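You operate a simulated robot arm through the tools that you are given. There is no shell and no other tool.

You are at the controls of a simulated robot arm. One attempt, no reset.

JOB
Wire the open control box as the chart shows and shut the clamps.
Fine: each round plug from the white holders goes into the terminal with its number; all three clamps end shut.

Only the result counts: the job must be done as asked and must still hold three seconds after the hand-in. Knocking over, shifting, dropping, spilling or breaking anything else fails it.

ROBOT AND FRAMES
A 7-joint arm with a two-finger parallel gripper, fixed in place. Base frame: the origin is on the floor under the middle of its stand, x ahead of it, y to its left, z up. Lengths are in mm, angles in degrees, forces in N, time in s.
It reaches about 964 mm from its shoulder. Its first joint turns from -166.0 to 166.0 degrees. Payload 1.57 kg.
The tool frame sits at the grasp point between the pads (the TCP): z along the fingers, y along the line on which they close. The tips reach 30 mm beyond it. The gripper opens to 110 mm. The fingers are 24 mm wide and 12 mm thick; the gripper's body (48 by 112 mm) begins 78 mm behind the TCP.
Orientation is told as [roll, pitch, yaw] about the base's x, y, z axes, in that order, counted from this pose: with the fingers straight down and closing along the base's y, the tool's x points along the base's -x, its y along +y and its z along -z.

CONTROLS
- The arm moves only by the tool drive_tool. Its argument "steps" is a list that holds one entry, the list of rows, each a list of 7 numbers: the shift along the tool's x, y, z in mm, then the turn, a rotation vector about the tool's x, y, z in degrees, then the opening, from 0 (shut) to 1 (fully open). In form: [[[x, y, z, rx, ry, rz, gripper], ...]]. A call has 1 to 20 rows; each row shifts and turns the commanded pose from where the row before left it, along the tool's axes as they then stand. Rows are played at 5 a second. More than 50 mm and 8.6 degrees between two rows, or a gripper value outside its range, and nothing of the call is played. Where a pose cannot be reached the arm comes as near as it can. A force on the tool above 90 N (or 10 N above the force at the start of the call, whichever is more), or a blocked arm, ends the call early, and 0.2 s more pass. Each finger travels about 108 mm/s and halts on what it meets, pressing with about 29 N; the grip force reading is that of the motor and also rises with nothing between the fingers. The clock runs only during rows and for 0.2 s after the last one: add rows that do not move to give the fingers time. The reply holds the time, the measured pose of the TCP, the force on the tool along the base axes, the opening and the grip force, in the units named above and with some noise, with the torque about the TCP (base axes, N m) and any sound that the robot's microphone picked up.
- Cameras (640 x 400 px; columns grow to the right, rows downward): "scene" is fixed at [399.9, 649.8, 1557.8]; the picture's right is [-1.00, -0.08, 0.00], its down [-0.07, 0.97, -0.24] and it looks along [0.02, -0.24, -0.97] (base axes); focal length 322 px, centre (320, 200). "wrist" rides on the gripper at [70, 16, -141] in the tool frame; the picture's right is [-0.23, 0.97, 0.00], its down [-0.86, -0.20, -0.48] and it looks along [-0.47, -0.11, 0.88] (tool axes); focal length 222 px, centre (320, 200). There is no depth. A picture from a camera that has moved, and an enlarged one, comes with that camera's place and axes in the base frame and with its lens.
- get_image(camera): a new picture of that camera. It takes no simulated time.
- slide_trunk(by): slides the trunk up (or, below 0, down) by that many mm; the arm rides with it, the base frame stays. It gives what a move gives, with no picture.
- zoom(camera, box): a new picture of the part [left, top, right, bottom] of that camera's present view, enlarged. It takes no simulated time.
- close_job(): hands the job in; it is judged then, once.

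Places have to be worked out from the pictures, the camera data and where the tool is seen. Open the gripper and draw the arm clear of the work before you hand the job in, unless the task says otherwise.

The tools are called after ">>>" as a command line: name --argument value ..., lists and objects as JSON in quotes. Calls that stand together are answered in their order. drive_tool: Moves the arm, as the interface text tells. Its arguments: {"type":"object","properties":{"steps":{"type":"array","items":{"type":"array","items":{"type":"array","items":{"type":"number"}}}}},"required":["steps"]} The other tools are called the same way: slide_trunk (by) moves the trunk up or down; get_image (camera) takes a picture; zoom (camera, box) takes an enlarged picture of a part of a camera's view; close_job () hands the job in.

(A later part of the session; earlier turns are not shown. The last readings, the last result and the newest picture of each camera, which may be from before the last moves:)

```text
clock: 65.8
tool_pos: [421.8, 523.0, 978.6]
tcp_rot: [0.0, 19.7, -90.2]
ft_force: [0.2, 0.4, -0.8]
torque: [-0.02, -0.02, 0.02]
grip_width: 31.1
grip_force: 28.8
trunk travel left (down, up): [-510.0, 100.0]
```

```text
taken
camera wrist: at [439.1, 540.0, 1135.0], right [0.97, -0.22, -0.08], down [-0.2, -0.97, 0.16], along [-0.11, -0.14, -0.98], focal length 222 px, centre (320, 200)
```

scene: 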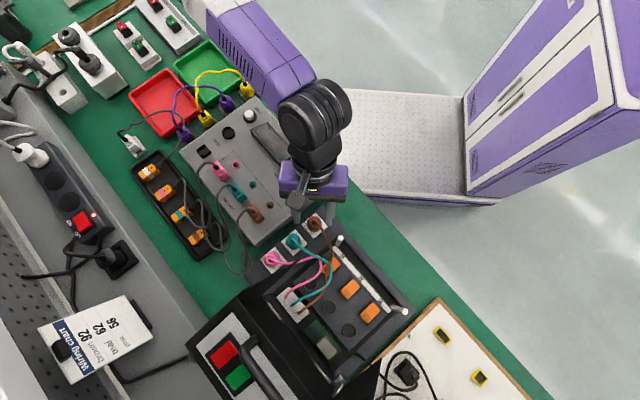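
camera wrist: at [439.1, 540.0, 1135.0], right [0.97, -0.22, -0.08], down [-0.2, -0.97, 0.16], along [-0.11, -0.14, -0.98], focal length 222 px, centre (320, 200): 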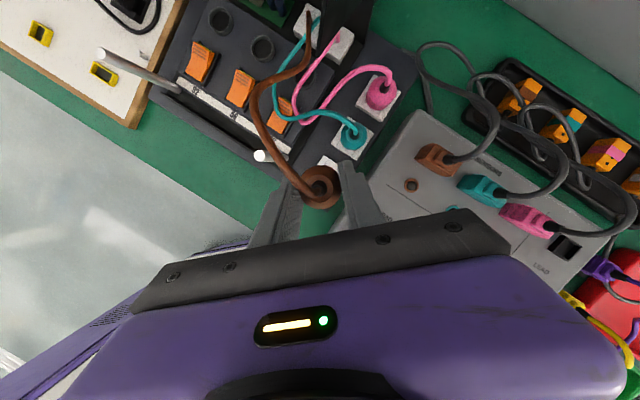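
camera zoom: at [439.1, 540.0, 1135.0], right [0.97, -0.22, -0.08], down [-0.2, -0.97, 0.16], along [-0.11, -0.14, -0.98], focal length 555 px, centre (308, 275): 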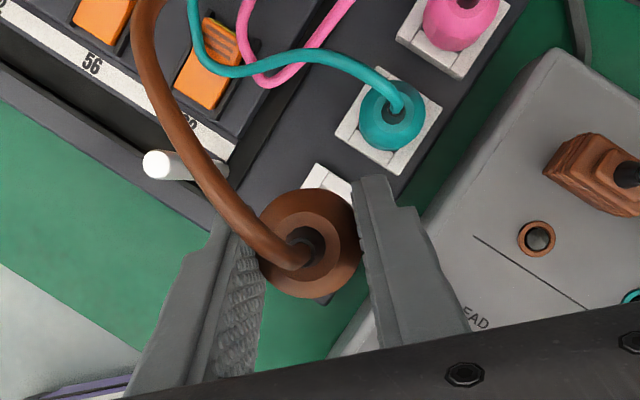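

Brown is held with no load. I carry it past the lid tip and post (via about (396,590)) toward terminal 92.

>>> drive_tool --steps '[[[32.8, -13.5, 8.7, 0, 0, 0, 0.2], [32.8, -13.5, 8.7, 0, 0, 0, 0.2], [34.4, -16.2, 19.2, 0, 0, 0, 0.2], [34.4, -16.2, 19.2, 0, 0, 0, 0.2], [0, 0, 0, 0, 0, 0, 0.2]]]'

>>> get_image --camera "wrist"

>>> get_image --camera "scene"

```text
clock: 67.0
tool_pos: [363.9, 668.6, 971.1]
tcp_rot: [0.0, 19.9, -90.1]
ft_force: [-0.5, 0.0, 0.4]
torque: [0.02, -0.02, -0.03]
grip_width: 31.2
grip_force: 29.2
trunk travel left (down, up): [-510.0, 100.0]
```

```text
taken
camera wrist: at [380.4, 686.8, 1127.2], right [0.97, -0.22, -0.08], down [-0.2, -0.97, 0.16], along [-0.11, -0.14, -0.98], focal length 222 px, centre (320, 200)
```

wrist: 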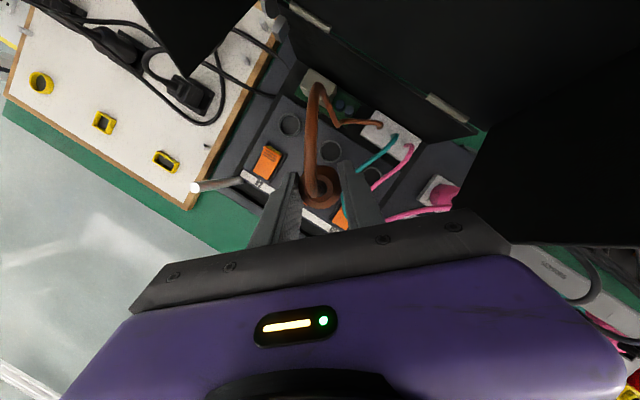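

```text
taken
```

scene: 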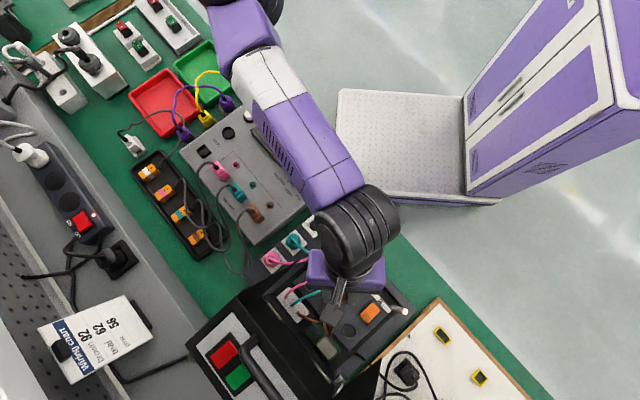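

All clear so far; both lid walls are well off to the sides. I continue to above terminal 92 (camera target ≈ (347.3,762.8)).

>>> drive_tool --steps '[[[33, -16.5, 20.4, 0, 0, 0, 0.2], [33, -16.6, 20.4, 0, 0, 0, 0.2], [0, 0, 0, 0, 0, 0, 0.2]]]'

>>> get_image --camera "wrist"

>>> get_image --camera "scene"

```text
clock: 67.8
tool_pos: [330.6, 745.3, 954.3]
tcp_rot: [0.0, 19.9, -90.2]
ft_force: [-0.6, 0.3, -0.7]
torque: [-0.01, -0.03, -0.02]
grip_width: 30.9
grip_force: 29.0
trunk travel left (down, up): [-510.0, 100.0]
```

```text
taken
camera wrist: at [346.9, 762.9, 1110.9], right [0.97, -0.22, -0.08], down [-0.2, -0.97, 0.16], along [-0.11, -0.14, -0.98], focal length 222 px, centre (320, 200)
```

wrist: 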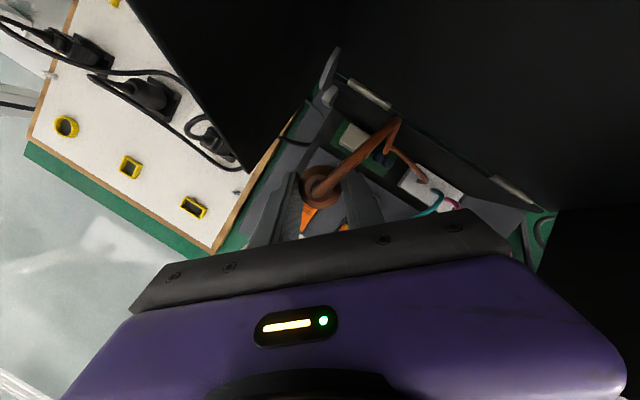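

```text
taken
```

scene: 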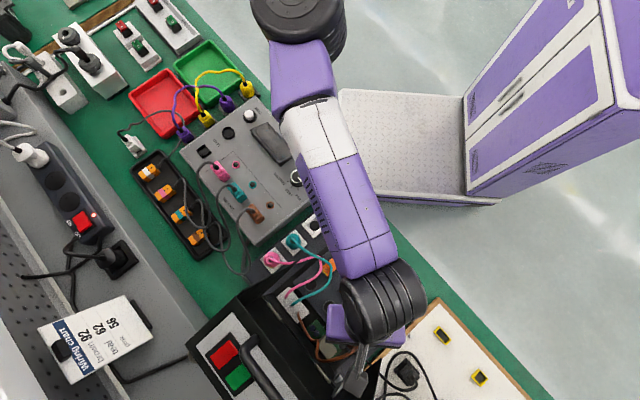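

I'm within half a millimetre of the planned spot above 92. I zoom in to check the surroundings of plug, socket and lid.

>>> zoom --camera "wrist" --box '[230, 110, 430, 250]'

>>> zoom --camera "scene" --box '[290, 280, 420, 400]'

```text
2.86 times, centred on (330, 180) of wrist
camera zoom: at [346.9, 762.9, 1110.9], right [0.97, -0.22, -0.08], down [-0.2, -0.97, 0.16], along [-0.11, -0.14, -0.98], focal length 635 px, centre (291, 257)
```

zoom: 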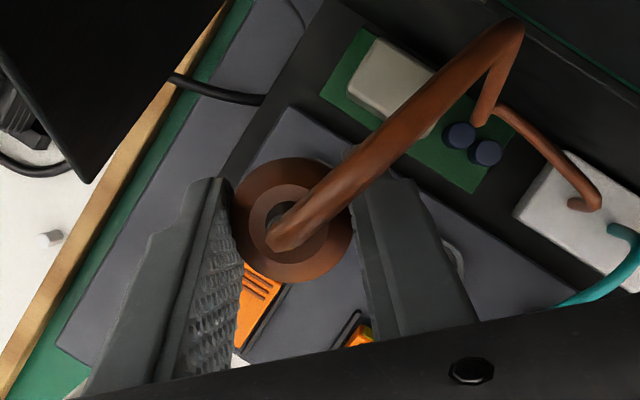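

```text
3.33 times, centred on (355, 340) of scene
camera zoom: at [399.9, 649.8, 1557.8], right [-1.0, -0.08, 0.0], down [-0.07, 0.97, -0.24], along [0.02, -0.24, -0.97], focal length 1074 px, centre (203, -267)
```

zoom: 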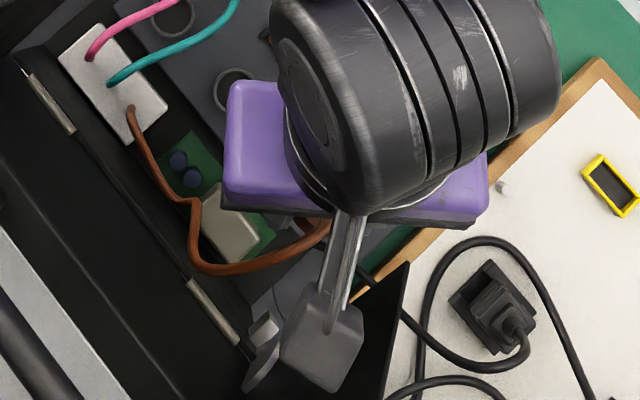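

Before inserting, I want a sharper fix on socket 92: from the previous spot it was in clear near-vertical view. I step back there and zoom in.

>>> drive_tool --steps '[[[-33, 16.6, -20.4, 0, 0, 0, 0.2], [-33, 16.5, -20.4, 0, 0, 0, 0.2], [0, 0, 0, 0, 0, 0, 0.2]]]'

>>> zoom --camera "wrist" --box '[265, 100, 365, 200]'

>>> zoom --camera "wrist" --box '[270, 105, 310, 145]'

>>> zoom --camera "wrist" --box '[310, 130, 350, 170]'

>>> zoom --camera "wrist" --box '[350, 155, 390, 195]'

```text
clock: 68.6
tool_pos: [363.8, 669.5, 971.6]
tcp_rot: [0.1, 19.9, -90.1]
ft_force: [-0.4, 0.4, 0.0]
torque: [0.04, -0.02, 0.0]
grip_width: 31.0
grip_force: 28.9
trunk travel left (down, up): [-510.0, 100.0]
```

```text
4.00 times, centred on (315, 150) of wrist
camera zoom: at [380.6, 687.7, 1127.0], right [0.97, -0.22, -0.08], down [-0.2, -0.97, 0.16], along [-0.11, -0.14, -0.98], focal length 888 px, centre (340, 400)
```

zoom: 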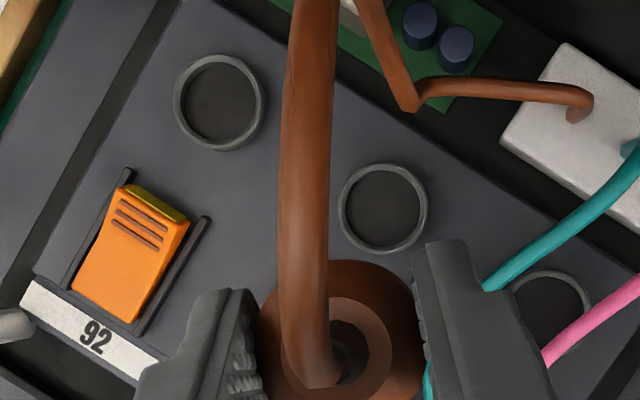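

```text
10.00 times, centred on (290, 125) of wrist
camera zoom: at [380.6, 687.7, 1127.0], right [0.97, -0.22, -0.08], down [-0.2, -0.97, 0.16], along [-0.11, -0.14, -0.98], focal length 2221 px, centre (620, 950)
```

zoom: 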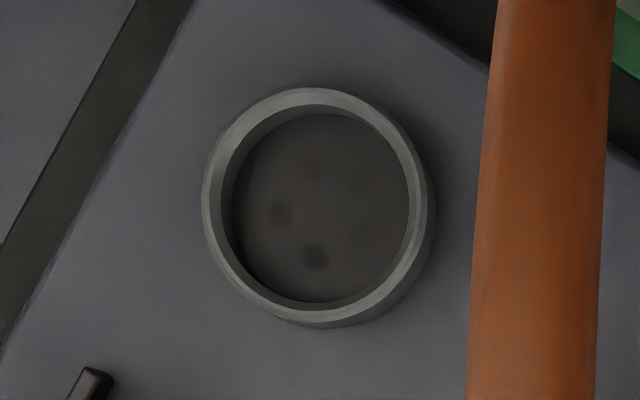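

```text
10.00 times, centred on (330, 150) of wrist
camera zoom: at [380.6, 687.7, 1127.0], right [0.97, -0.22, -0.08], down [-0.2, -0.97, 0.16], along [-0.11, -0.14, -0.98], focal length 2221 px, centre (220, 700)
```

zoom: 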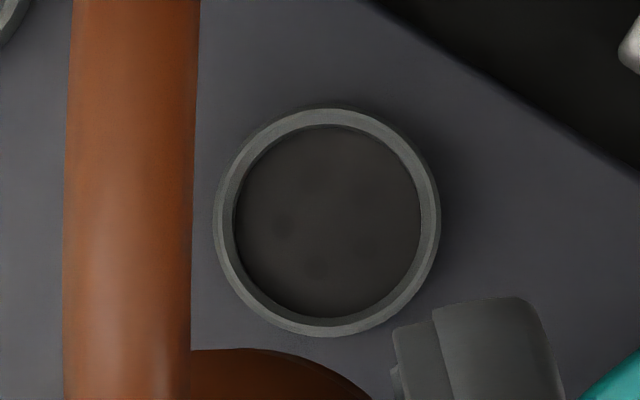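

```text
10.00 times, centred on (370, 175) of wrist
camera zoom: at [380.6, 687.7, 1127.0], right [0.97, -0.22, -0.08], down [-0.2, -0.97, 0.16], along [-0.11, -0.14, -0.98], focal length 2221 px, centre (-180, 450)
```

zoom: 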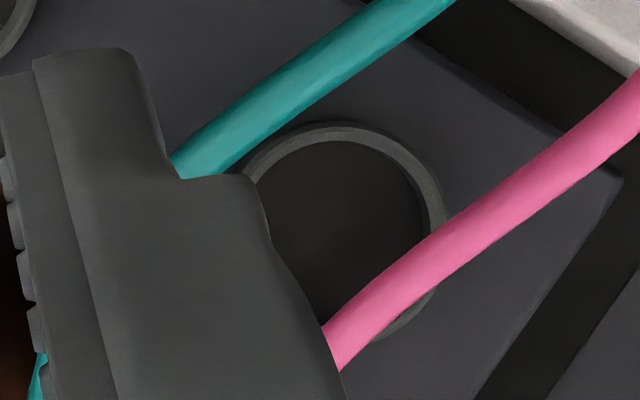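

The near-vertical view gives firm socket centres: 92 (329.6,749.5), 56 (374.7,704.6), 62 (419.4,659.9). With the plug's offset the camera should be at (345.7,763.5) for 92; I go there.

>>> drive_tool --steps '[[[32.7, -17.4, 20.9, 0, 0, 0, 0.2], [32.8, -17.5, 20.9, 0, 0, 0, 0.2], [-8.5, 0, 23.5, 0, 0, 0, 0.2], [0, 0, 0, 0, 0, 0, 0.2]]]'

>>> zoom --camera "wrist" --box '[230, 110, 430, 250]'

```text
clock: 69.6
tool_pos: [328.8, 743.7, 928.1]
tcp_rot: [0.0, 19.8, -90.1]
ft_force: [-0.2, 0.1, 0.0]
torque: [0.02, 0.01, 0.0]
grip_width: 30.8
grip_force: 29.0
trunk travel left (down, up): [-510.0, 100.0]
```

```text
2.86 times, centred on (330, 180) of wrist
camera zoom: at [345.9, 763.1, 1085.1], right [0.97, -0.22, -0.08], down [-0.2, -0.97, 0.16], along [-0.11, -0.14, -0.98], focal length 635 px, centre (291, 257)
```

zoom: 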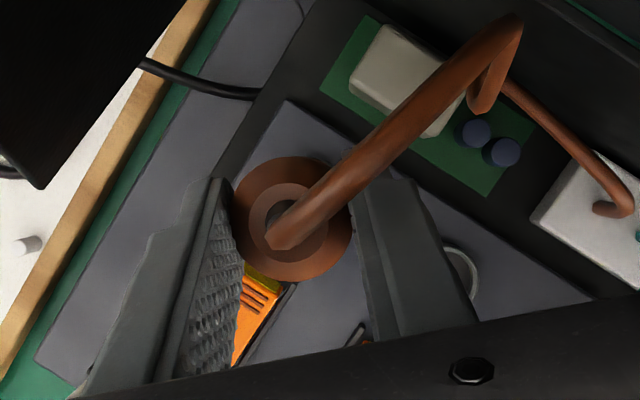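

On target within 0.5 mm at z≈928. I descend slowly by 25 mm and check the force.

>>> drive_tool --steps '[[[-3.0, -0.2, 9.5, 0, 0, 0, 0.2], [-3.4, 0, 9.4, 0, 0, 0, 0.2], [-1.7, 0, 4.7, 0, 0, 0, 0.2], [0, 0, 0, 0, 0, 0, 0.2]]]'

>>> zoom --camera "wrist" --box '[230, 110, 430, 250]'

```text
clock: 70.6
tool_pos: [329.1, 744.3, 903.0]
tcp_rot: [0.0, 19.9, -90.0]
ft_force: [1.0, 0.3, 0.3]
torque: [-0.01, 0.0, 0.02]
grip_width: 30.9
grip_force: 28.7
trunk travel left (down, up): [-510.0, 100.0]
```

```text
2.86 times, centred on (330, 180) of wrist
camera zoom: at [345.8, 762.4, 1059.8], right [0.97, -0.22, -0.08], down [-0.2, -0.97, 0.16], along [-0.11, -0.14, -0.98], focal length 635 px, centre (291, 257)
```

zoom: 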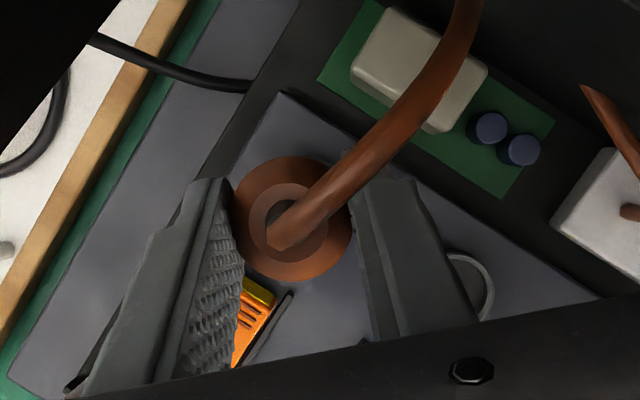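

No contact yet at z≈903; y is 1.1 mm short. I correct and descend 10 mm more.

>>> drive_tool --steps '[[[-0.7, 0, 5.1, 0, 0, 0, 0.2], [-1.7, 0, 4.7, 0, 0, 0, 0.2], [0, 0, 0, 0, 0, 0, 0.2]]]'

>>> zoom --camera "wrist" --box '[230, 110, 430, 250]'

```text
clock: 71.4
tool_pos: [329.0, 745.1, 893.3]
tcp_rot: [-0.1, 19.8, -90.1]
ft_force: [0.8, -0.4, 0.2]
torque: [-0.01, -0.01, 0.01]
grip_width: 30.9
grip_force: 28.7
trunk travel left (down, up): [-510.0, 100.0]
```

```text
2.86 times, centred on (330, 180) of wrist
camera zoom: at [345.4, 763.2, 1049.7], right [0.97, -0.22, -0.08], down [-0.2, -0.97, 0.16], along [-0.11, -0.14, -0.98], focal length 635 px, centre (291, 257)
```

zoom: 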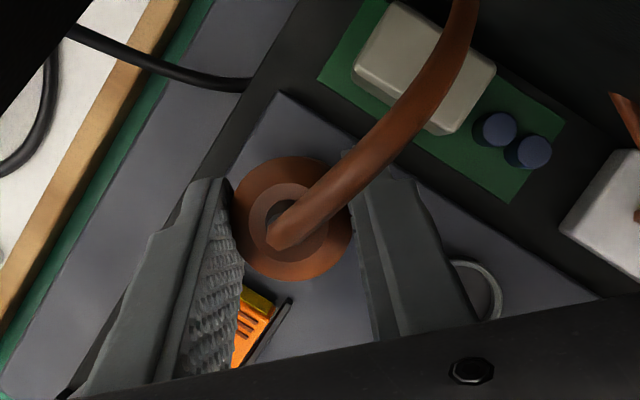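

Aligned (345.4,763.2) and still free at z≈893. I go down another 10 mm in small steps.

>>> drive_tool --steps '[[[-0.8, 0.2, 3, 0, 0, 0, 0.2], [-1.0, 0, 2.8, 0, 0, 0, 0.2], [-1.3, 0, 3.7, 0, 0, 0, 0.2], [0, 0, 0, 0, 0, 0, 0.2]]]'

>>> zoom --camera "wrist" --box '[230, 110, 430, 250]'

```text
clock: 72.4
tool_pos: [328.8, 747.8, 884.1]
tcp_rot: [0.0, 19.9, -90.1]
ft_force: [0.8, 0.3, 0.3]
torque: [0.01, -0.01, -0.03]
grip_width: 30.8
grip_force: 29.3
trunk travel left (down, up): [-510.0, 100.0]
```

```text
2.86 times, centred on (330, 180) of wrist
camera zoom: at [345.8, 764.3, 1040.7], right [0.97, -0.22, -0.08], down [-0.2, -0.97, 0.16], along [-0.11, -0.14, -0.98], focal length 635 px, centre (291, 257)
```

zoom: 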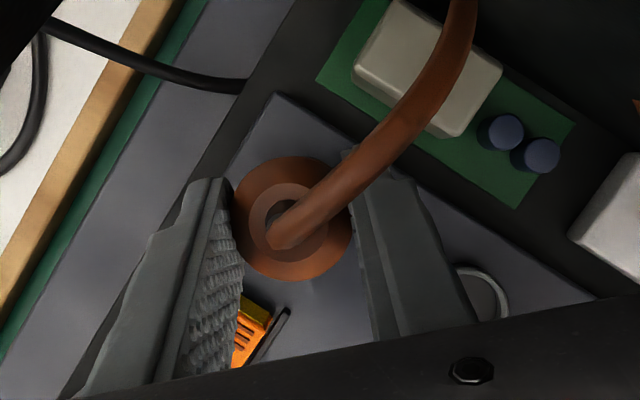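

Still free at z≈884; y drifted +0.8 mm, so I correct and keep lowering gently, watching for contact.

>>> drive_tool --steps '[[[-1.8, 0, 2.5, 0, 0, 0, 0.2], [-1.0, 0, 2.8, 0, 0, 0, 0.2], [0, 0, 0, 0, 0, 0, 0.2]]]'

>>> zoom --camera "wrist" --box '[230, 110, 430, 250]'

```text
clock: 73.2
tool_pos: [330.0, 744.5, 879.2]
tcp_rot: [0.0, 19.8, -90.1]
ft_force: [-0.1, -0.1, -0.3]
torque: [-0.05, 0.0, 0.02]
grip_width: 30.9
grip_force: 29.4
trunk travel left (down, up): [-510.0, 100.0]
```

```text
2.86 times, centred on (330, 180) of wrist
camera zoom: at [346.2, 763.1, 1034.8], right [0.97, -0.22, -0.08], down [-0.2, -0.97, 0.16], along [-0.11, -0.14, -0.98], focal length 635 px, centre (291, 257)
```

zoom: 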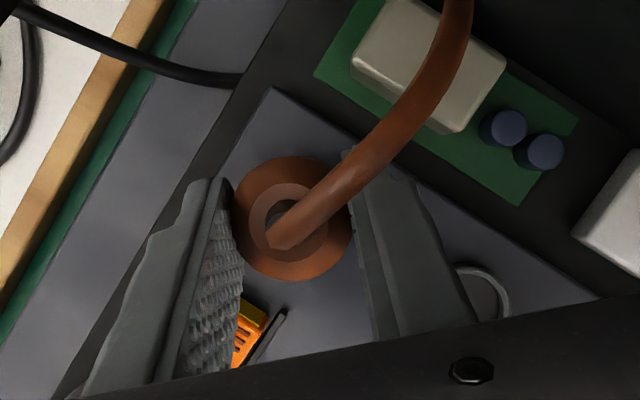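

No contact yet at z≈878. I lower 6 mm more with a small x correction.

>>> drive_tool --steps '[[[-0.7, -0.4, 3, 0, 0, 0, 0.2], [-1.0, 0, 2.8, 0, 0, 0, 0.2], [0, 0, 0, 0, 0, 0, 0.2]]]'

>>> zoom --camera "wrist" --box '[230, 110, 430, 250]'

```text
clock: 74.0
tool_pos: [327.9, 745.6, 872.4]
tcp_rot: [0.0, 19.9, -90.1]
ft_force: [-0.2, -0.5, -0.2]
torque: [0.0, 0.02, -0.02]
grip_width: 31.0
grip_force: 29.4
trunk travel left (down, up): [-510.0, 100.0]
```

```text
2.86 times, centred on (330, 180) of wrist
camera zoom: at [345.4, 763.5, 1028.7], right [0.97, -0.22, -0.08], down [-0.2, -0.97, 0.16], along [-0.11, -0.14, -0.98], focal length 635 px, centre (291, 257)
```

zoom: 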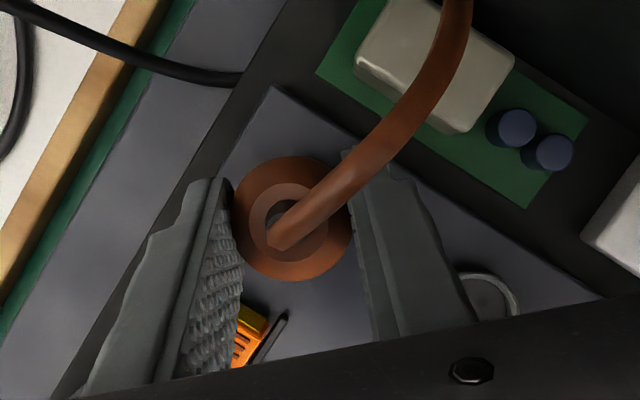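

Still free with perfect alignment (345.4,763.5). I continue down.

>>> drive_tool --steps '[[[-1.0, 0.2, 2.8, 0, 0, 0, 0.2], [-1.0, 0, 2.8, 0, 0, 0, 0.2], [0, 0, 0, 0, 0, 0, 0.2]]]'

>>> zoom --camera "wrist" --box '[230, 110, 430, 250]'

```text
clock: 74.8
tool_pos: [329.3, 746.4, 870.5]
tcp_rot: [-0.1, 20.1, -90.3]
ft_force: [4.5, -17.0, 39.0]
torque: [-0.35, -0.01, 0.16]
grip_width: 31.0
grip_force: 28.9
trunk travel left (down, up): [-510.0, 100.0]
```

```text
2.86 times, centred on (330, 180) of wrist
camera zoom: at [346.1, 763.2, 1026.8], right [0.97, -0.22, -0.08], down [-0.2, -0.97, 0.15], along [-0.11, -0.13, -0.98], focal length 635 px, centre (291, 257)
```

zoom: 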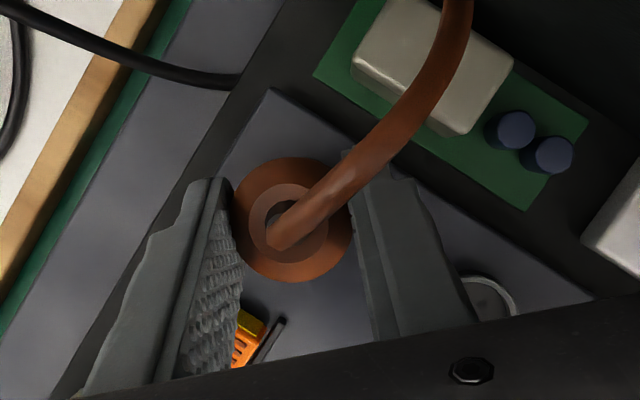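

Contact at z≈871 with 39 N: that is about 18 mm above the holder seat, matching the rim-to-holder height difference, so the barrel sits on the rim with its spigot inside. I ease off slightly, open and look.

>>> drive_tool --steps '[[[0.4, 0, -1.2, 0, 0, 0, 0.2], [0, 0, 0, 0, 0, 0, 0.3], [0, 0, 0, 0, 0, 0, 0.4], [0, 0, 0, 0, 0, 0, 0.42], [0, 0, 0, 0, 0, 0, 0.42]]]'

>>> zoom --camera "wrist" --box '[230, 110, 430, 250]'

```text
clock: 76.0
tool_pos: [329.3, 745.3, 867.5]
tcp_rot: [0.0, 19.9, -90.1]
ft_force: [-1.3, 0.0, -0.1]
torque: [0.01, 0.02, 0.0]
grip_width: 46.1
grip_force: 0.0
trunk travel left (down, up): [-510.0, 100.0]
```

```text
2.86 times, centred on (330, 180) of wrist
camera zoom: at [345.7, 763.7, 1023.5], right [0.97, -0.22, -0.08], down [-0.2, -0.97, 0.16], along [-0.11, -0.14, -0.98], focal length 635 px, centre (291, 257)
```

zoom: 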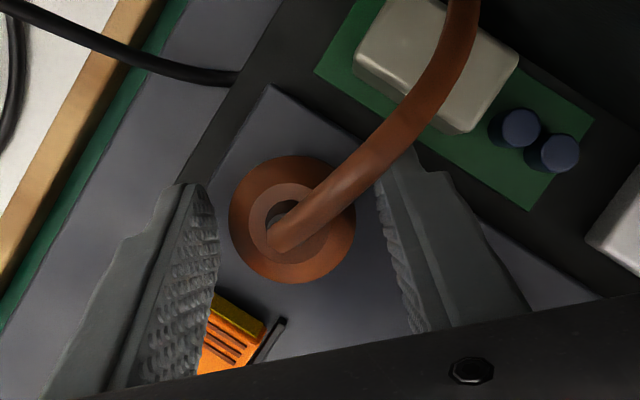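

Released and the plug stays put in the socket. I rise gently, drifting slightly toward the base.

>>> drive_tool --steps '[[[3.4, 0, -9.4, 0, 0, 0, 0.42], [5.5, 0, -29.9, 0, 0, 0, 0.42], [5.5, 0, -29.9, 0, 0, 0, 0.42], [-15, 0, -30, 0, 0, 0, 0.42], [-30, 0, -25, 0, 0, 0, 0.42], [0, 0, 0, 0, 0, 0, 0.42]]]'

>>> get_image --camera "wrist"

>>> zoom --camera "wrist" --box '[230, 70, 410, 200]'

```text
clock: 77.4
tool_pos: [329.2, 674.8, 972.2]
tcp_rot: [0.1, 20.0, -90.2]
ft_force: [-0.5, 0.4, -0.1]
torque: [-0.01, 0.01, 0.03]
grip_width: 46.4
grip_force: 0.2
trunk travel left (down, up): [-510.0, 100.0]
```

```text
taken
camera wrist: at [346.5, 693.6, 1128.5], right [0.97, -0.22, -0.08], down [-0.2, -0.97, 0.16], along [-0.11, -0.14, -0.98], focal length 222 px, centre (320, 200)
```

wrist: 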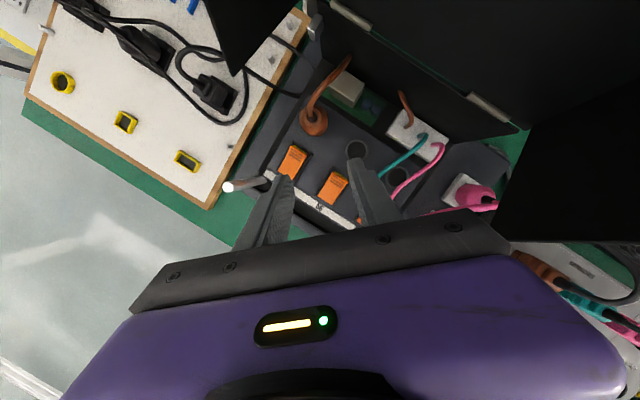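

```text
3.08 times, centred on (320, 135) of wrist
camera zoom: at [346.5, 693.6, 1128.5], right [0.97, -0.22, -0.08], down [-0.2, -0.97, 0.16], along [-0.11, -0.14, -0.98], focal length 684 px, centre (320, 400)
```

zoom: 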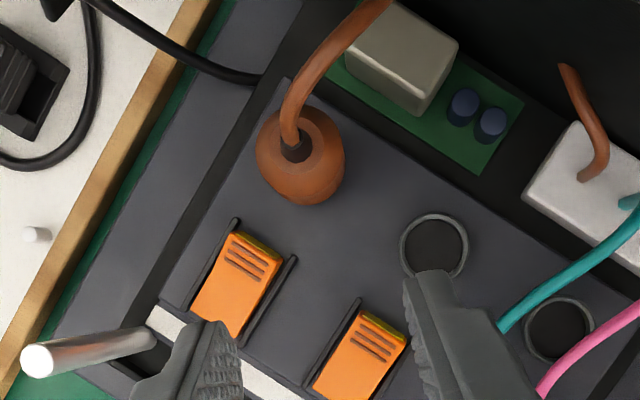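

Brown sits upright in 92. Next is pink: I retreat along p≈690, cross to the holder side, then move in over the pink plug at z≈972.

>>> drive_tool --steps '[[[-38.6, 25.7, -14, 0, 0, 0, 0.42], [-38.6, 25.8, -14, 0, 0, 0, 0.42], [-25.9, 27.5, -9.4, 0, 0, 0, 0.42], [-25.9, 27.5, -9.4, 0, 0, 0, 0.42], [21.9, 24.6, 7.9, 0, 0, 0, 0.42], [21.9, 24.6, 7.9, 0, 0, 0, 0.42], [21.9, 24.5, 7.9, 0, 0, 0, 0.42], [0, 0, 0, 0, 0, 0, 0.42]]]'

>>> get_image --camera "wrist"

>>> zoom --camera "wrist" --box '[230, 90, 430, 250]'

>>> get_image --camera "scene"

```text
clock: 79.2
tool_pos: [509.5, 607.1, 976.4]
tcp_rot: [0.0, 19.8, -90.2]
ft_force: [0.0, 0.6, 0.2]
torque: [0.0, -0.01, -0.03]
grip_width: 46.3
grip_force: 0.1
trunk travel left (down, up): [-510.0, 100.0]
```

```text
taken
camera wrist: at [526.8, 624.9, 1131.6], right [0.97, -0.22, -0.08], down [-0.2, -0.97, 0.16], along [-0.11, -0.14, -0.98], focal length 222 px, centre (320, 200)
```

wrist: 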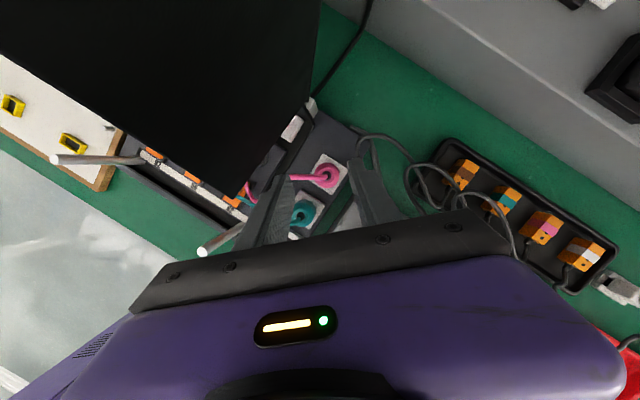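

```text
2.50 times, centred on (330, 170) of wrist
camera zoom: at [526.8, 624.9, 1131.6], right [0.97, -0.22, -0.08], down [-0.2, -0.97, 0.16], along [-0.11, -0.14, -0.98], focal length 555 px, centre (295, 275)
```

zoom: 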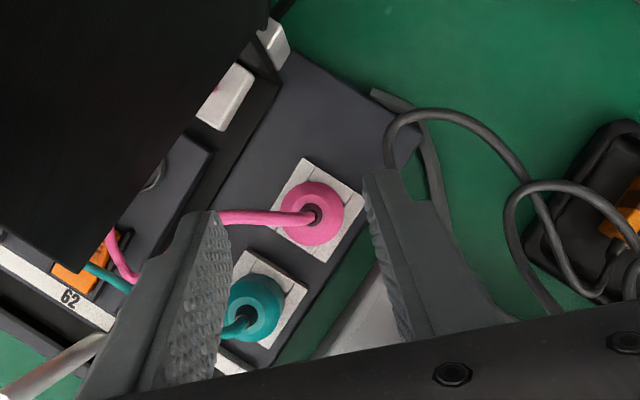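

```text
taken
```

scene: 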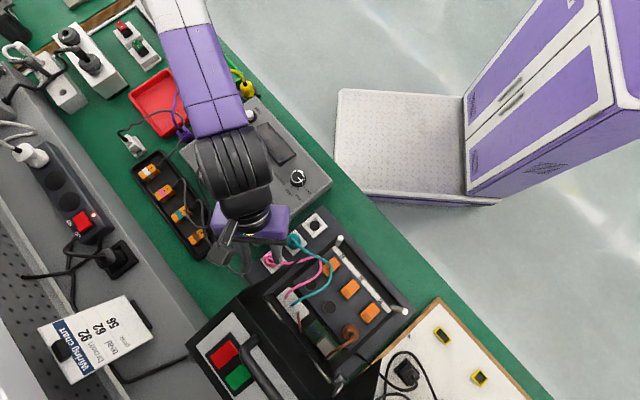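

Pink's axis is at (510.6,612.6), but its wire runs almost straight toward −x, into where a finger would be. I turn the hand about the vertical to yaw −60° (same 20° lean), which clears the wire and leans the hand away from the lid.

>>> drive_tool --steps '[[[0, 0, 0, 2.55, 0, -7.05, 0.42], [0, 0, 0, 2.55, 0, -7.05, 0.42], [0, 0, 0, 2.55, 0, -7.05, 0.42], [0, 0, 0, 2.55, 0, -7.05, 0.42], [0, 0, 0, 0, 0, 0, 0.42]]]'

>>> get_image --camera "wrist"

>>> zoom --camera "wrist" --box '[230, 90, 430, 250]'

```text
clock: 80.4
tool_pos: [509.4, 606.7, 974.9]
tcp_rot: [0.0, 19.9, -60.1]
ft_force: [0.1, -0.7, -0.9]
torque: [0.01, -0.02, 0.0]
grip_width: 46.0
grip_force: 0.1
trunk travel left (down, up): [-510.0, 100.0]
```

```text
taken
camera wrist: at [514.9, 630.5, 1131.1], right [0.95, 0.3, -0.08], down [0.31, -0.94, 0.16], along [-0.02, -0.18, -0.98], focal length 222 px, centre (320, 200)
```

wrist: 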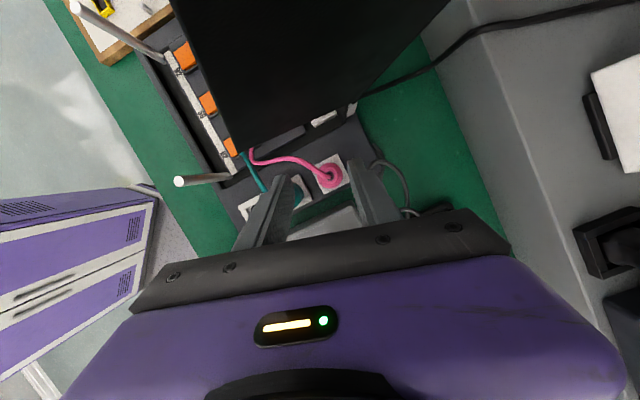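

```text
2.50 times, centred on (330, 170) of wrist
camera zoom: at [514.9, 630.5, 1131.1], right [0.95, 0.3, -0.08], down [0.31, -0.94, 0.16], along [-0.02, -0.18, -0.98], focal length 555 px, centre (295, 275)
```

zoom: 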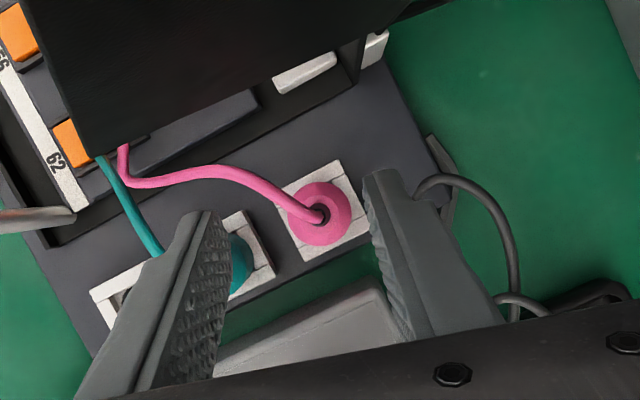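

The wire now clears the left finger. Averaging both views, pink is near (510.8,613.2). I lower to z≈887 with a small correction.

>>> drive_tool --steps '[[[-14.1, 1.8, 41.7, 0, 0, 0, 0.42], [-14.1, 1.8, 41.6, 0, 0, 0, 0.42], [0, 0, 0, 0, 0, 0, 0.42]]]'

>>> zoom --camera "wrist" --box '[230, 110, 430, 250]'

```text
clock: 81.2
tool_pos: [512.8, 609.6, 882.1]
tcp_rot: [-0.1, 19.8, -60.2]
ft_force: [-0.1, 0.2, -0.4]
torque: [0.01, 0.01, 0.0]
grip_width: 46.2
grip_force: 0.1
trunk travel left (down, up): [-510.0, 100.0]
```

```text
2.86 times, centred on (330, 180) of wrist
camera zoom: at [518.6, 632.9, 1038.5], right [0.95, 0.3, -0.08], down [0.31, -0.94, 0.16], along [-0.02, -0.18, -0.98], focal length 635 px, centre (291, 257)
```

zoom: 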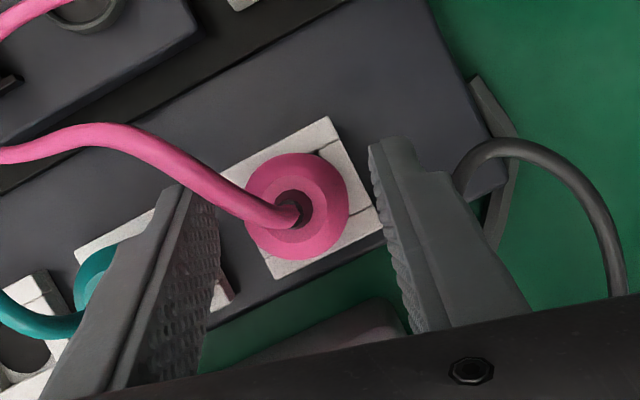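

Pink is centred between the fingers. I adjust 2.5 mm along the finger width and lower to z≈853.

>>> drive_tool --steps '[[[-3.7, 0, 14, 0, 0, 0, 0.42], [-3.8, 0, 14.1, 0, 0, 0, 0.42], [0, 0, 0, 0, 0, 0, 0.42]]]'

>>> zoom --camera "wrist" --box '[230, 110, 430, 250]'

```text
clock: 82.0
tool_pos: [510.1, 611.2, 855.3]
tcp_rot: [0.0, 19.8, -60.2]
ft_force: [-0.5, 0.6, 0.1]
torque: [-0.04, 0.0, -0.03]
grip_width: 46.4
grip_force: 0.0
trunk travel left (down, up): [-510.0, 100.0]
```

```text
2.86 times, centred on (330, 180) of wrist
camera zoom: at [516.7, 635.6, 1011.4], right [0.95, 0.3, -0.08], down [0.31, -0.94, 0.16], along [-0.02, -0.18, -0.98], focal length 635 px, centre (291, 257)
```

zoom: 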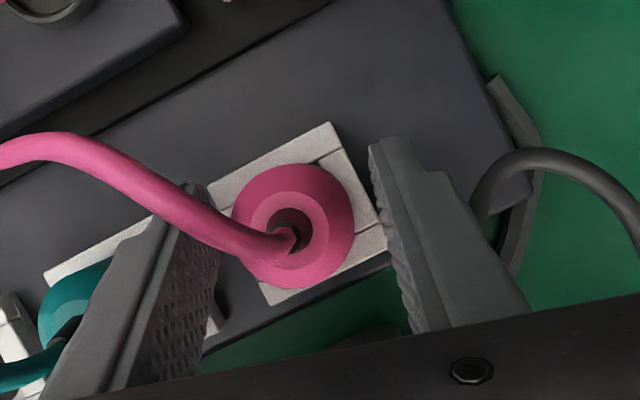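

Good position. I close on pink.

>>> drive_tool --steps '[[[-0.3, 0, 1, 0, 0, 0, 0.36], [0, 0, 0, 0, 0, 0, 0.28], [0, 0, 0, 0, 0, 0, 0.2], [0, 0, 0, 0, 0, 0, 0.2]]]'

>>> zoom --camera "wrist" --box '[230, 110, 430, 250]'

```text
clock: 83.0
tool_pos: [509.9, 611.4, 855.3]
tcp_rot: [0.0, 20.0, -60.2]
ft_force: [0.4, -0.2, 0.1]
torque: [0.04, -0.05, -0.07]
grip_width: 31.3
grip_force: 28.7
trunk travel left (down, up): [-510.0, 100.0]
```

```text
2.86 times, centred on (330, 180) of wrist
camera zoom: at [516.1, 635.7, 1011.1], right [0.95, 0.3, -0.08], down [0.31, -0.94, 0.16], along [-0.02, -0.18, -0.98], focal length 635 px, centre (291, 257)
```

zoom: 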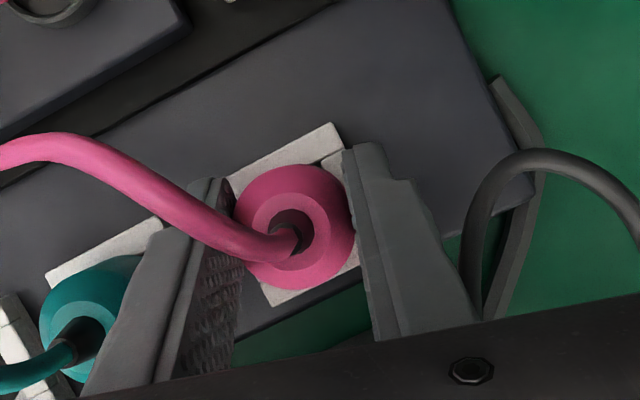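

Gripped at 31 mm. I lift pink straight up.

>>> drive_tool --steps '[[[1.7, 0, -4.7, 0, 0, 0, 0.2], [3.4, 0, -9.4, 0, 0, 0, 0.2], [6.8, 0, -18.8, 0, 0, 0, 0.2], [10.2, 0, -28.2, 0, 0, 0, 0.2], [10.2, 0, -28.2, 0, 0, 0, 0.2], [8.5, 0, -23.5, 0, 0, 0, 0.2], [0, 0, 0, 0, 0, 0, 0.2]]]'

>>> get_image --camera "wrist"

>>> get_image --camera "scene"

```text
clock: 84.6
tool_pos: [511.0, 611.2, 977.2]
tcp_rot: [0.0, 19.8, -60.2]
ft_force: [-0.4, 0.7, -0.2]
torque: [-0.01, -0.03, 0.02]
grip_width: 31.1
grip_force: 28.9
trunk travel left (down, up): [-510.0, 100.0]
```

```text
taken
camera wrist: at [516.7, 635.6, 1133.3], right [0.95, 0.3, -0.08], down [0.31, -0.94, 0.16], along [-0.02, -0.18, -0.98], focal length 222 px, centre (320, 200)
```

wrist: 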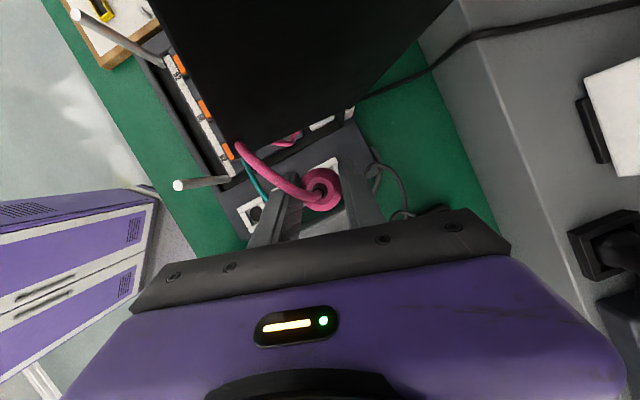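

```text
taken
```

scene: 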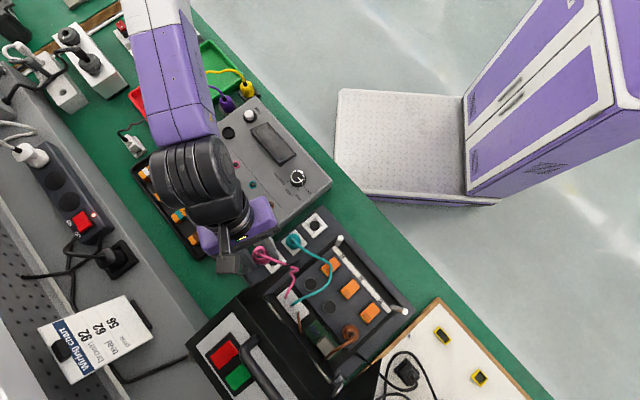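

Pink is free and held. I carry it back along −p, past the lid tip, to the box side at about (383,595).

>>> drive_tool --steps '[[[-8.1, -33.1, -2.9, 0, 0, 0, 0.2], [-8.1, -33.1, -2.9, 0, 0, 0, 0.2], [-8.1, -33.1, -2.9, 0, 0, 0, 0.2], [35.3, -10.1, 12.8, 0, 0, 0, 0.2], [35.3, -10.1, 12.8, 0, 0, 0, 0.2], [0, 0, 0, 0, 0, 0, 0.2]]]'

>>> get_image --camera "wrist"

>>> get_image --camera "scene"

```text
clock: 86.0
tool_pos: [382.3, 594.6, 975.8]
tcp_rot: [0.0, 20.0, -60.2]
ft_force: [-0.6, -0.3, 0.7]
torque: [0.0, 0.0, 0.02]
grip_width: 31.1
grip_force: 28.6
trunk travel left (down, up): [-510.0, 100.0]
```

```text
taken
camera wrist: at [387.9, 618.3, 1131.5], right [0.95, 0.3, -0.08], down [0.31, -0.94, 0.16], along [-0.02, -0.18, -0.98], focal length 222 px, centre (320, 200)
```

wrist: 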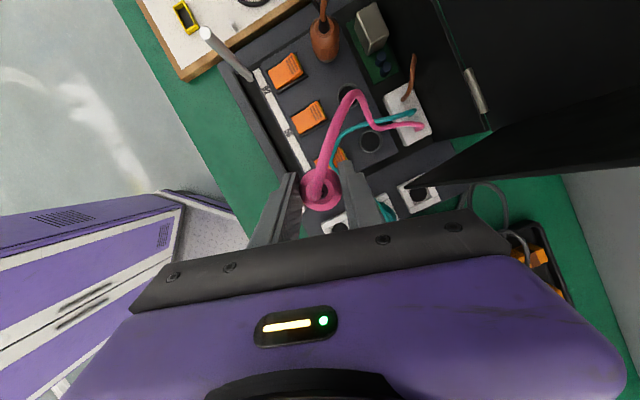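

```text
taken
```

scene: 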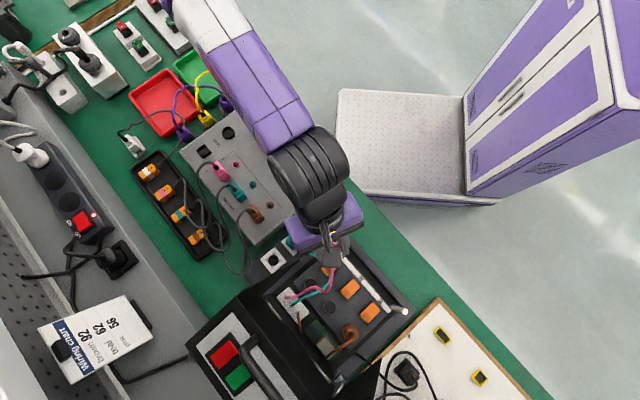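

Clear so far. I move above terminal 56 (camera target ≈ (380.9,726.0)), descending a little.

>>> drive_tool --steps '[[[27.9, 15.9, 17.6, 0, 0, 0, 0.2], [27.9, 15.9, 17.6, 0, 0, 0, 0.2], [27.9, 15.9, 17.6, 0, 0, 0, 0.2], [0, 0, 0, 0, 0, 0, 0.2]]]'

>>> get_image --camera "wrist"

>>> zoom --camera "wrist" --box '[230, 90, 430, 250]'

>>> get_image --camera "scene"

```text
clock: 87.0
tool_pos: [375.3, 704.3, 954.2]
tcp_rot: [0.0, 19.9, -60.0]
ft_force: [0.5, -1.1, -0.5]
torque: [0.02, -0.03, -0.02]
grip_width: 31.2
grip_force: 29.5
trunk travel left (down, up): [-510.0, 100.0]
```

```text
taken
camera wrist: at [382.3, 728.4, 1110.3], right [0.95, 0.3, -0.08], down [0.31, -0.94, 0.16], along [-0.02, -0.18, -0.98], focal length 222 px, centre (320, 200)
```

wrist: 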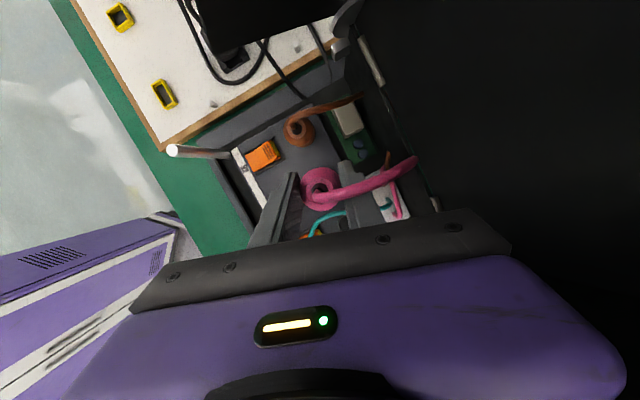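

```text
2.50 times, centred on (330, 170) of wrist
camera zoom: at [382.3, 728.4, 1110.3], right [0.95, 0.3, -0.08], down [0.31, -0.94, 0.16], along [-0.02, -0.18, -0.98], focal length 555 px, centre (295, 275)
```

zoom: 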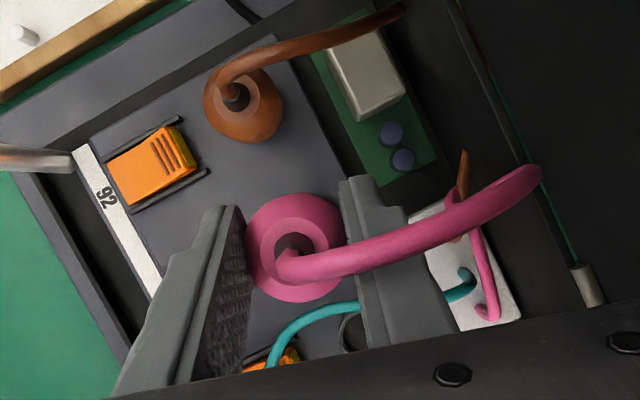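

```text
taken
```

scene: 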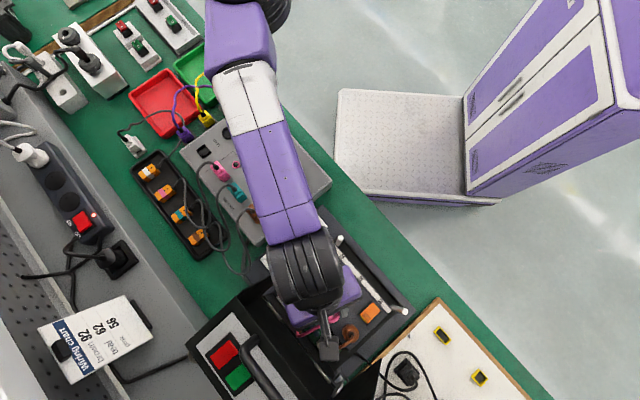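

Slightly off by (1.5,2.4) mm; I correct and descend 30 mm.

>>> drive_tool --steps '[[[-5.7, -1.2, 13.9, 0, 0, 0, 0.2], [-5.7, -1.2, 13.9, 0, 0, 0, 0.2], [0, 0, 0, 0, 0, 0, 0.2]]]'

>>> zoom --camera "wrist" --box '[230, 90, 430, 250]'

```text
clock: 87.8
tool_pos: [373.8, 700.1, 924.6]
tcp_rot: [0.0, 19.8, -60.2]
ft_force: [0.3, 0.9, -0.4]
torque: [-0.02, 0.01, 0.0]
grip_width: 31.2
grip_force: 29.2
trunk travel left (down, up): [-510.0, 100.0]
```

```text
2.50 times, centred on (330, 170) of wrist
camera zoom: at [380.0, 724.9, 1081.1], right [0.95, 0.3, -0.08], down [0.31, -0.94, 0.16], along [-0.02, -0.18, -0.98], focal length 555 px, centre (295, 275)
```

zoom: 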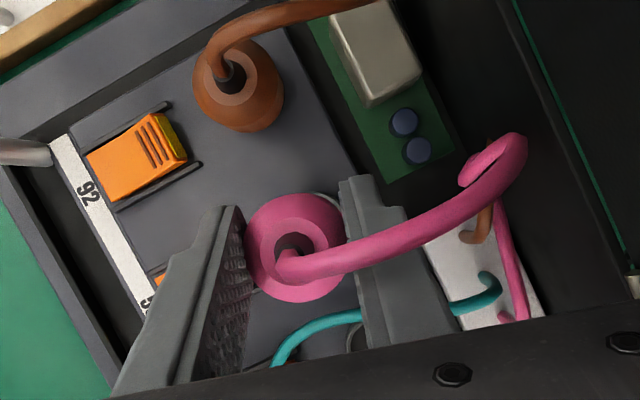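

The rim of socket 56 is just visible behind the plug where expected. I correct (+0.9,+1.2) and descend 25 mm.

>>> drive_tool --steps '[[[-4.0, 1.3, 11.8, 0, 0, 0, 0.2], [-4.0, 0, 11.9, 0, 0, 0, 0.2], [0, 0, 0, 0, 0, 0, 0.2]]]'

>>> zoom --camera "wrist" --box '[230, 90, 430, 250]'

```text
clock: 88.6
tool_pos: [374.8, 703.1, 899.6]
tcp_rot: [0.0, 20.0, -60.2]
ft_force: [-0.1, 0.3, -0.9]
torque: [0.01, 0.04, -0.02]
grip_width: 31.3
grip_force: 28.6
trunk travel left (down, up): [-510.0, 100.0]
```

```text
2.50 times, centred on (330, 170) of wrist
camera zoom: at [380.3, 726.0, 1055.9], right [0.95, 0.3, -0.08], down [0.31, -0.94, 0.16], along [-0.02, -0.18, -0.98], focal length 555 px, centre (295, 275)
```

zoom: 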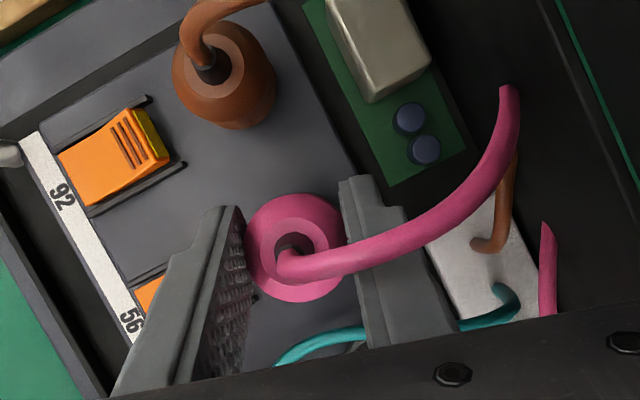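

Aligned within 0.5 mm. I lower 18 mm more in small steps.

>>> drive_tool --steps '[[[-1.9, 0.4, 4.7, 0, 0, 0, 0.2], [-1.7, 0, 4.7, 0, 0, 0, 0.2], [-1.4, 0, 3.8, 0, 0, 0, 0.2], [-1.4, 0, 3.7, 0, 0, 0, 0.2], [0, 0, 0, 0, 0, 0, 0.2]]]'

>>> zoom --camera "wrist" --box '[230, 90, 430, 250]'

```text
clock: 89.8
tool_pos: [375.0, 702.5, 882.3]
tcp_rot: [0.0, 19.8, -60.1]
ft_force: [-0.1, -0.3, -1.0]
torque: [0.02, -0.05, 0.0]
grip_width: 31.4
grip_force: 29.8
trunk travel left (down, up): [-510.0, 100.0]
```

```text
2.50 times, centred on (330, 170) of wrist
camera zoom: at [380.6, 726.4, 1037.9], right [0.95, 0.3, -0.08], down [0.31, -0.94, 0.16], along [-0.02, -0.18, -0.98], focal length 555 px, centre (295, 275)
```

zoom: 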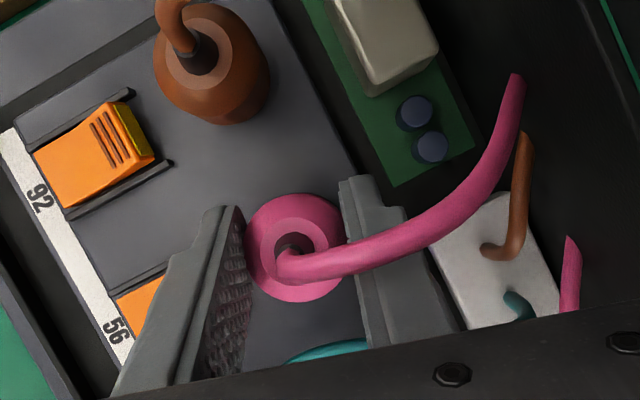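

No contact; aligned at (380.6,726.4). I lower the last 9–10 mm slowly.

>>> drive_tool --steps '[[[-1.2, 0.2, 2.7, 0, 0, 0, 0.2], [-1.0, 0, 2.8, 0, 0, 0, 0.2], [-1.0, 0, 2.8, 0, 0, 0, 0.2], [0, 0, 0, 0, 0, 0, 0.2]]]'

>>> zoom --camera "wrist" --box '[230, 90, 430, 250]'

```text
clock: 90.8
tool_pos: [374.6, 702.6, 873.1]
tcp_rot: [0.0, 19.9, -60.2]
ft_force: [0.2, -0.6, -1.0]
torque: [0.01, 0.0, -0.01]
grip_width: 31.1
grip_force: 29.2
trunk travel left (down, up): [-510.0, 100.0]
```

```text
2.50 times, centred on (330, 170) of wrist
camera zoom: at [380.8, 726.1, 1029.2], right [0.95, 0.3, -0.08], down [0.31, -0.94, 0.16], along [-0.02, -0.18, -0.98], focal length 555 px, centre (295, 275)
```

zoom: 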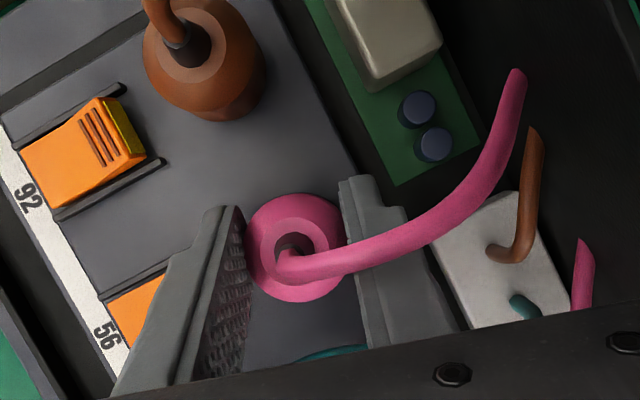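

Just about at the expected seat height; I press 3 mm more to find contact.

>>> drive_tool --steps '[[[-0.7, 0, 1.9, 0, 0, 0, 0.2], [-0.5, 0, 1.4, 0, 0, 0, 0.2], [0, 0, 0, 0, 0, 0, 0.2]]]'

>>> zoom --camera "wrist" --box '[230, 90, 430, 250]'

```text
clock: 91.6
tool_pos: [375.4, 703.8, 872.2]
tcp_rot: [0.2, 20.1, -60.1]
ft_force: [3.7, 2.4, 18.6]
torque: [-0.13, 0.09, 0.09]
grip_width: 31.2
grip_force: 29.1
trunk travel left (down, up): [-510.0, 100.0]
```

```text
2.50 times, centred on (330, 170) of wrist
camera zoom: at [381.4, 725.9, 1028.6], right [0.95, 0.3, -0.08], down [0.31, -0.94, 0.16], along [-0.03, -0.17, -0.98], focal length 555 px, centre (295, 275)
```

zoom: 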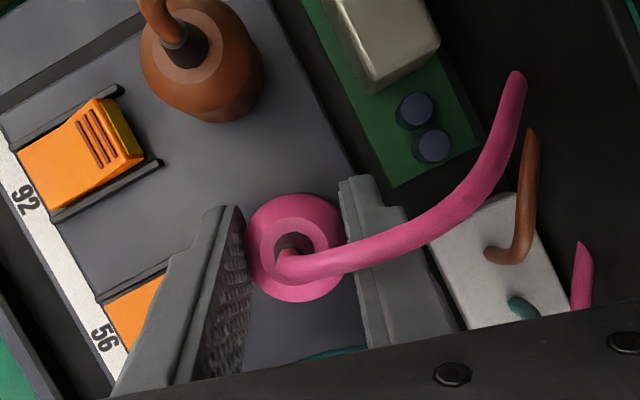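

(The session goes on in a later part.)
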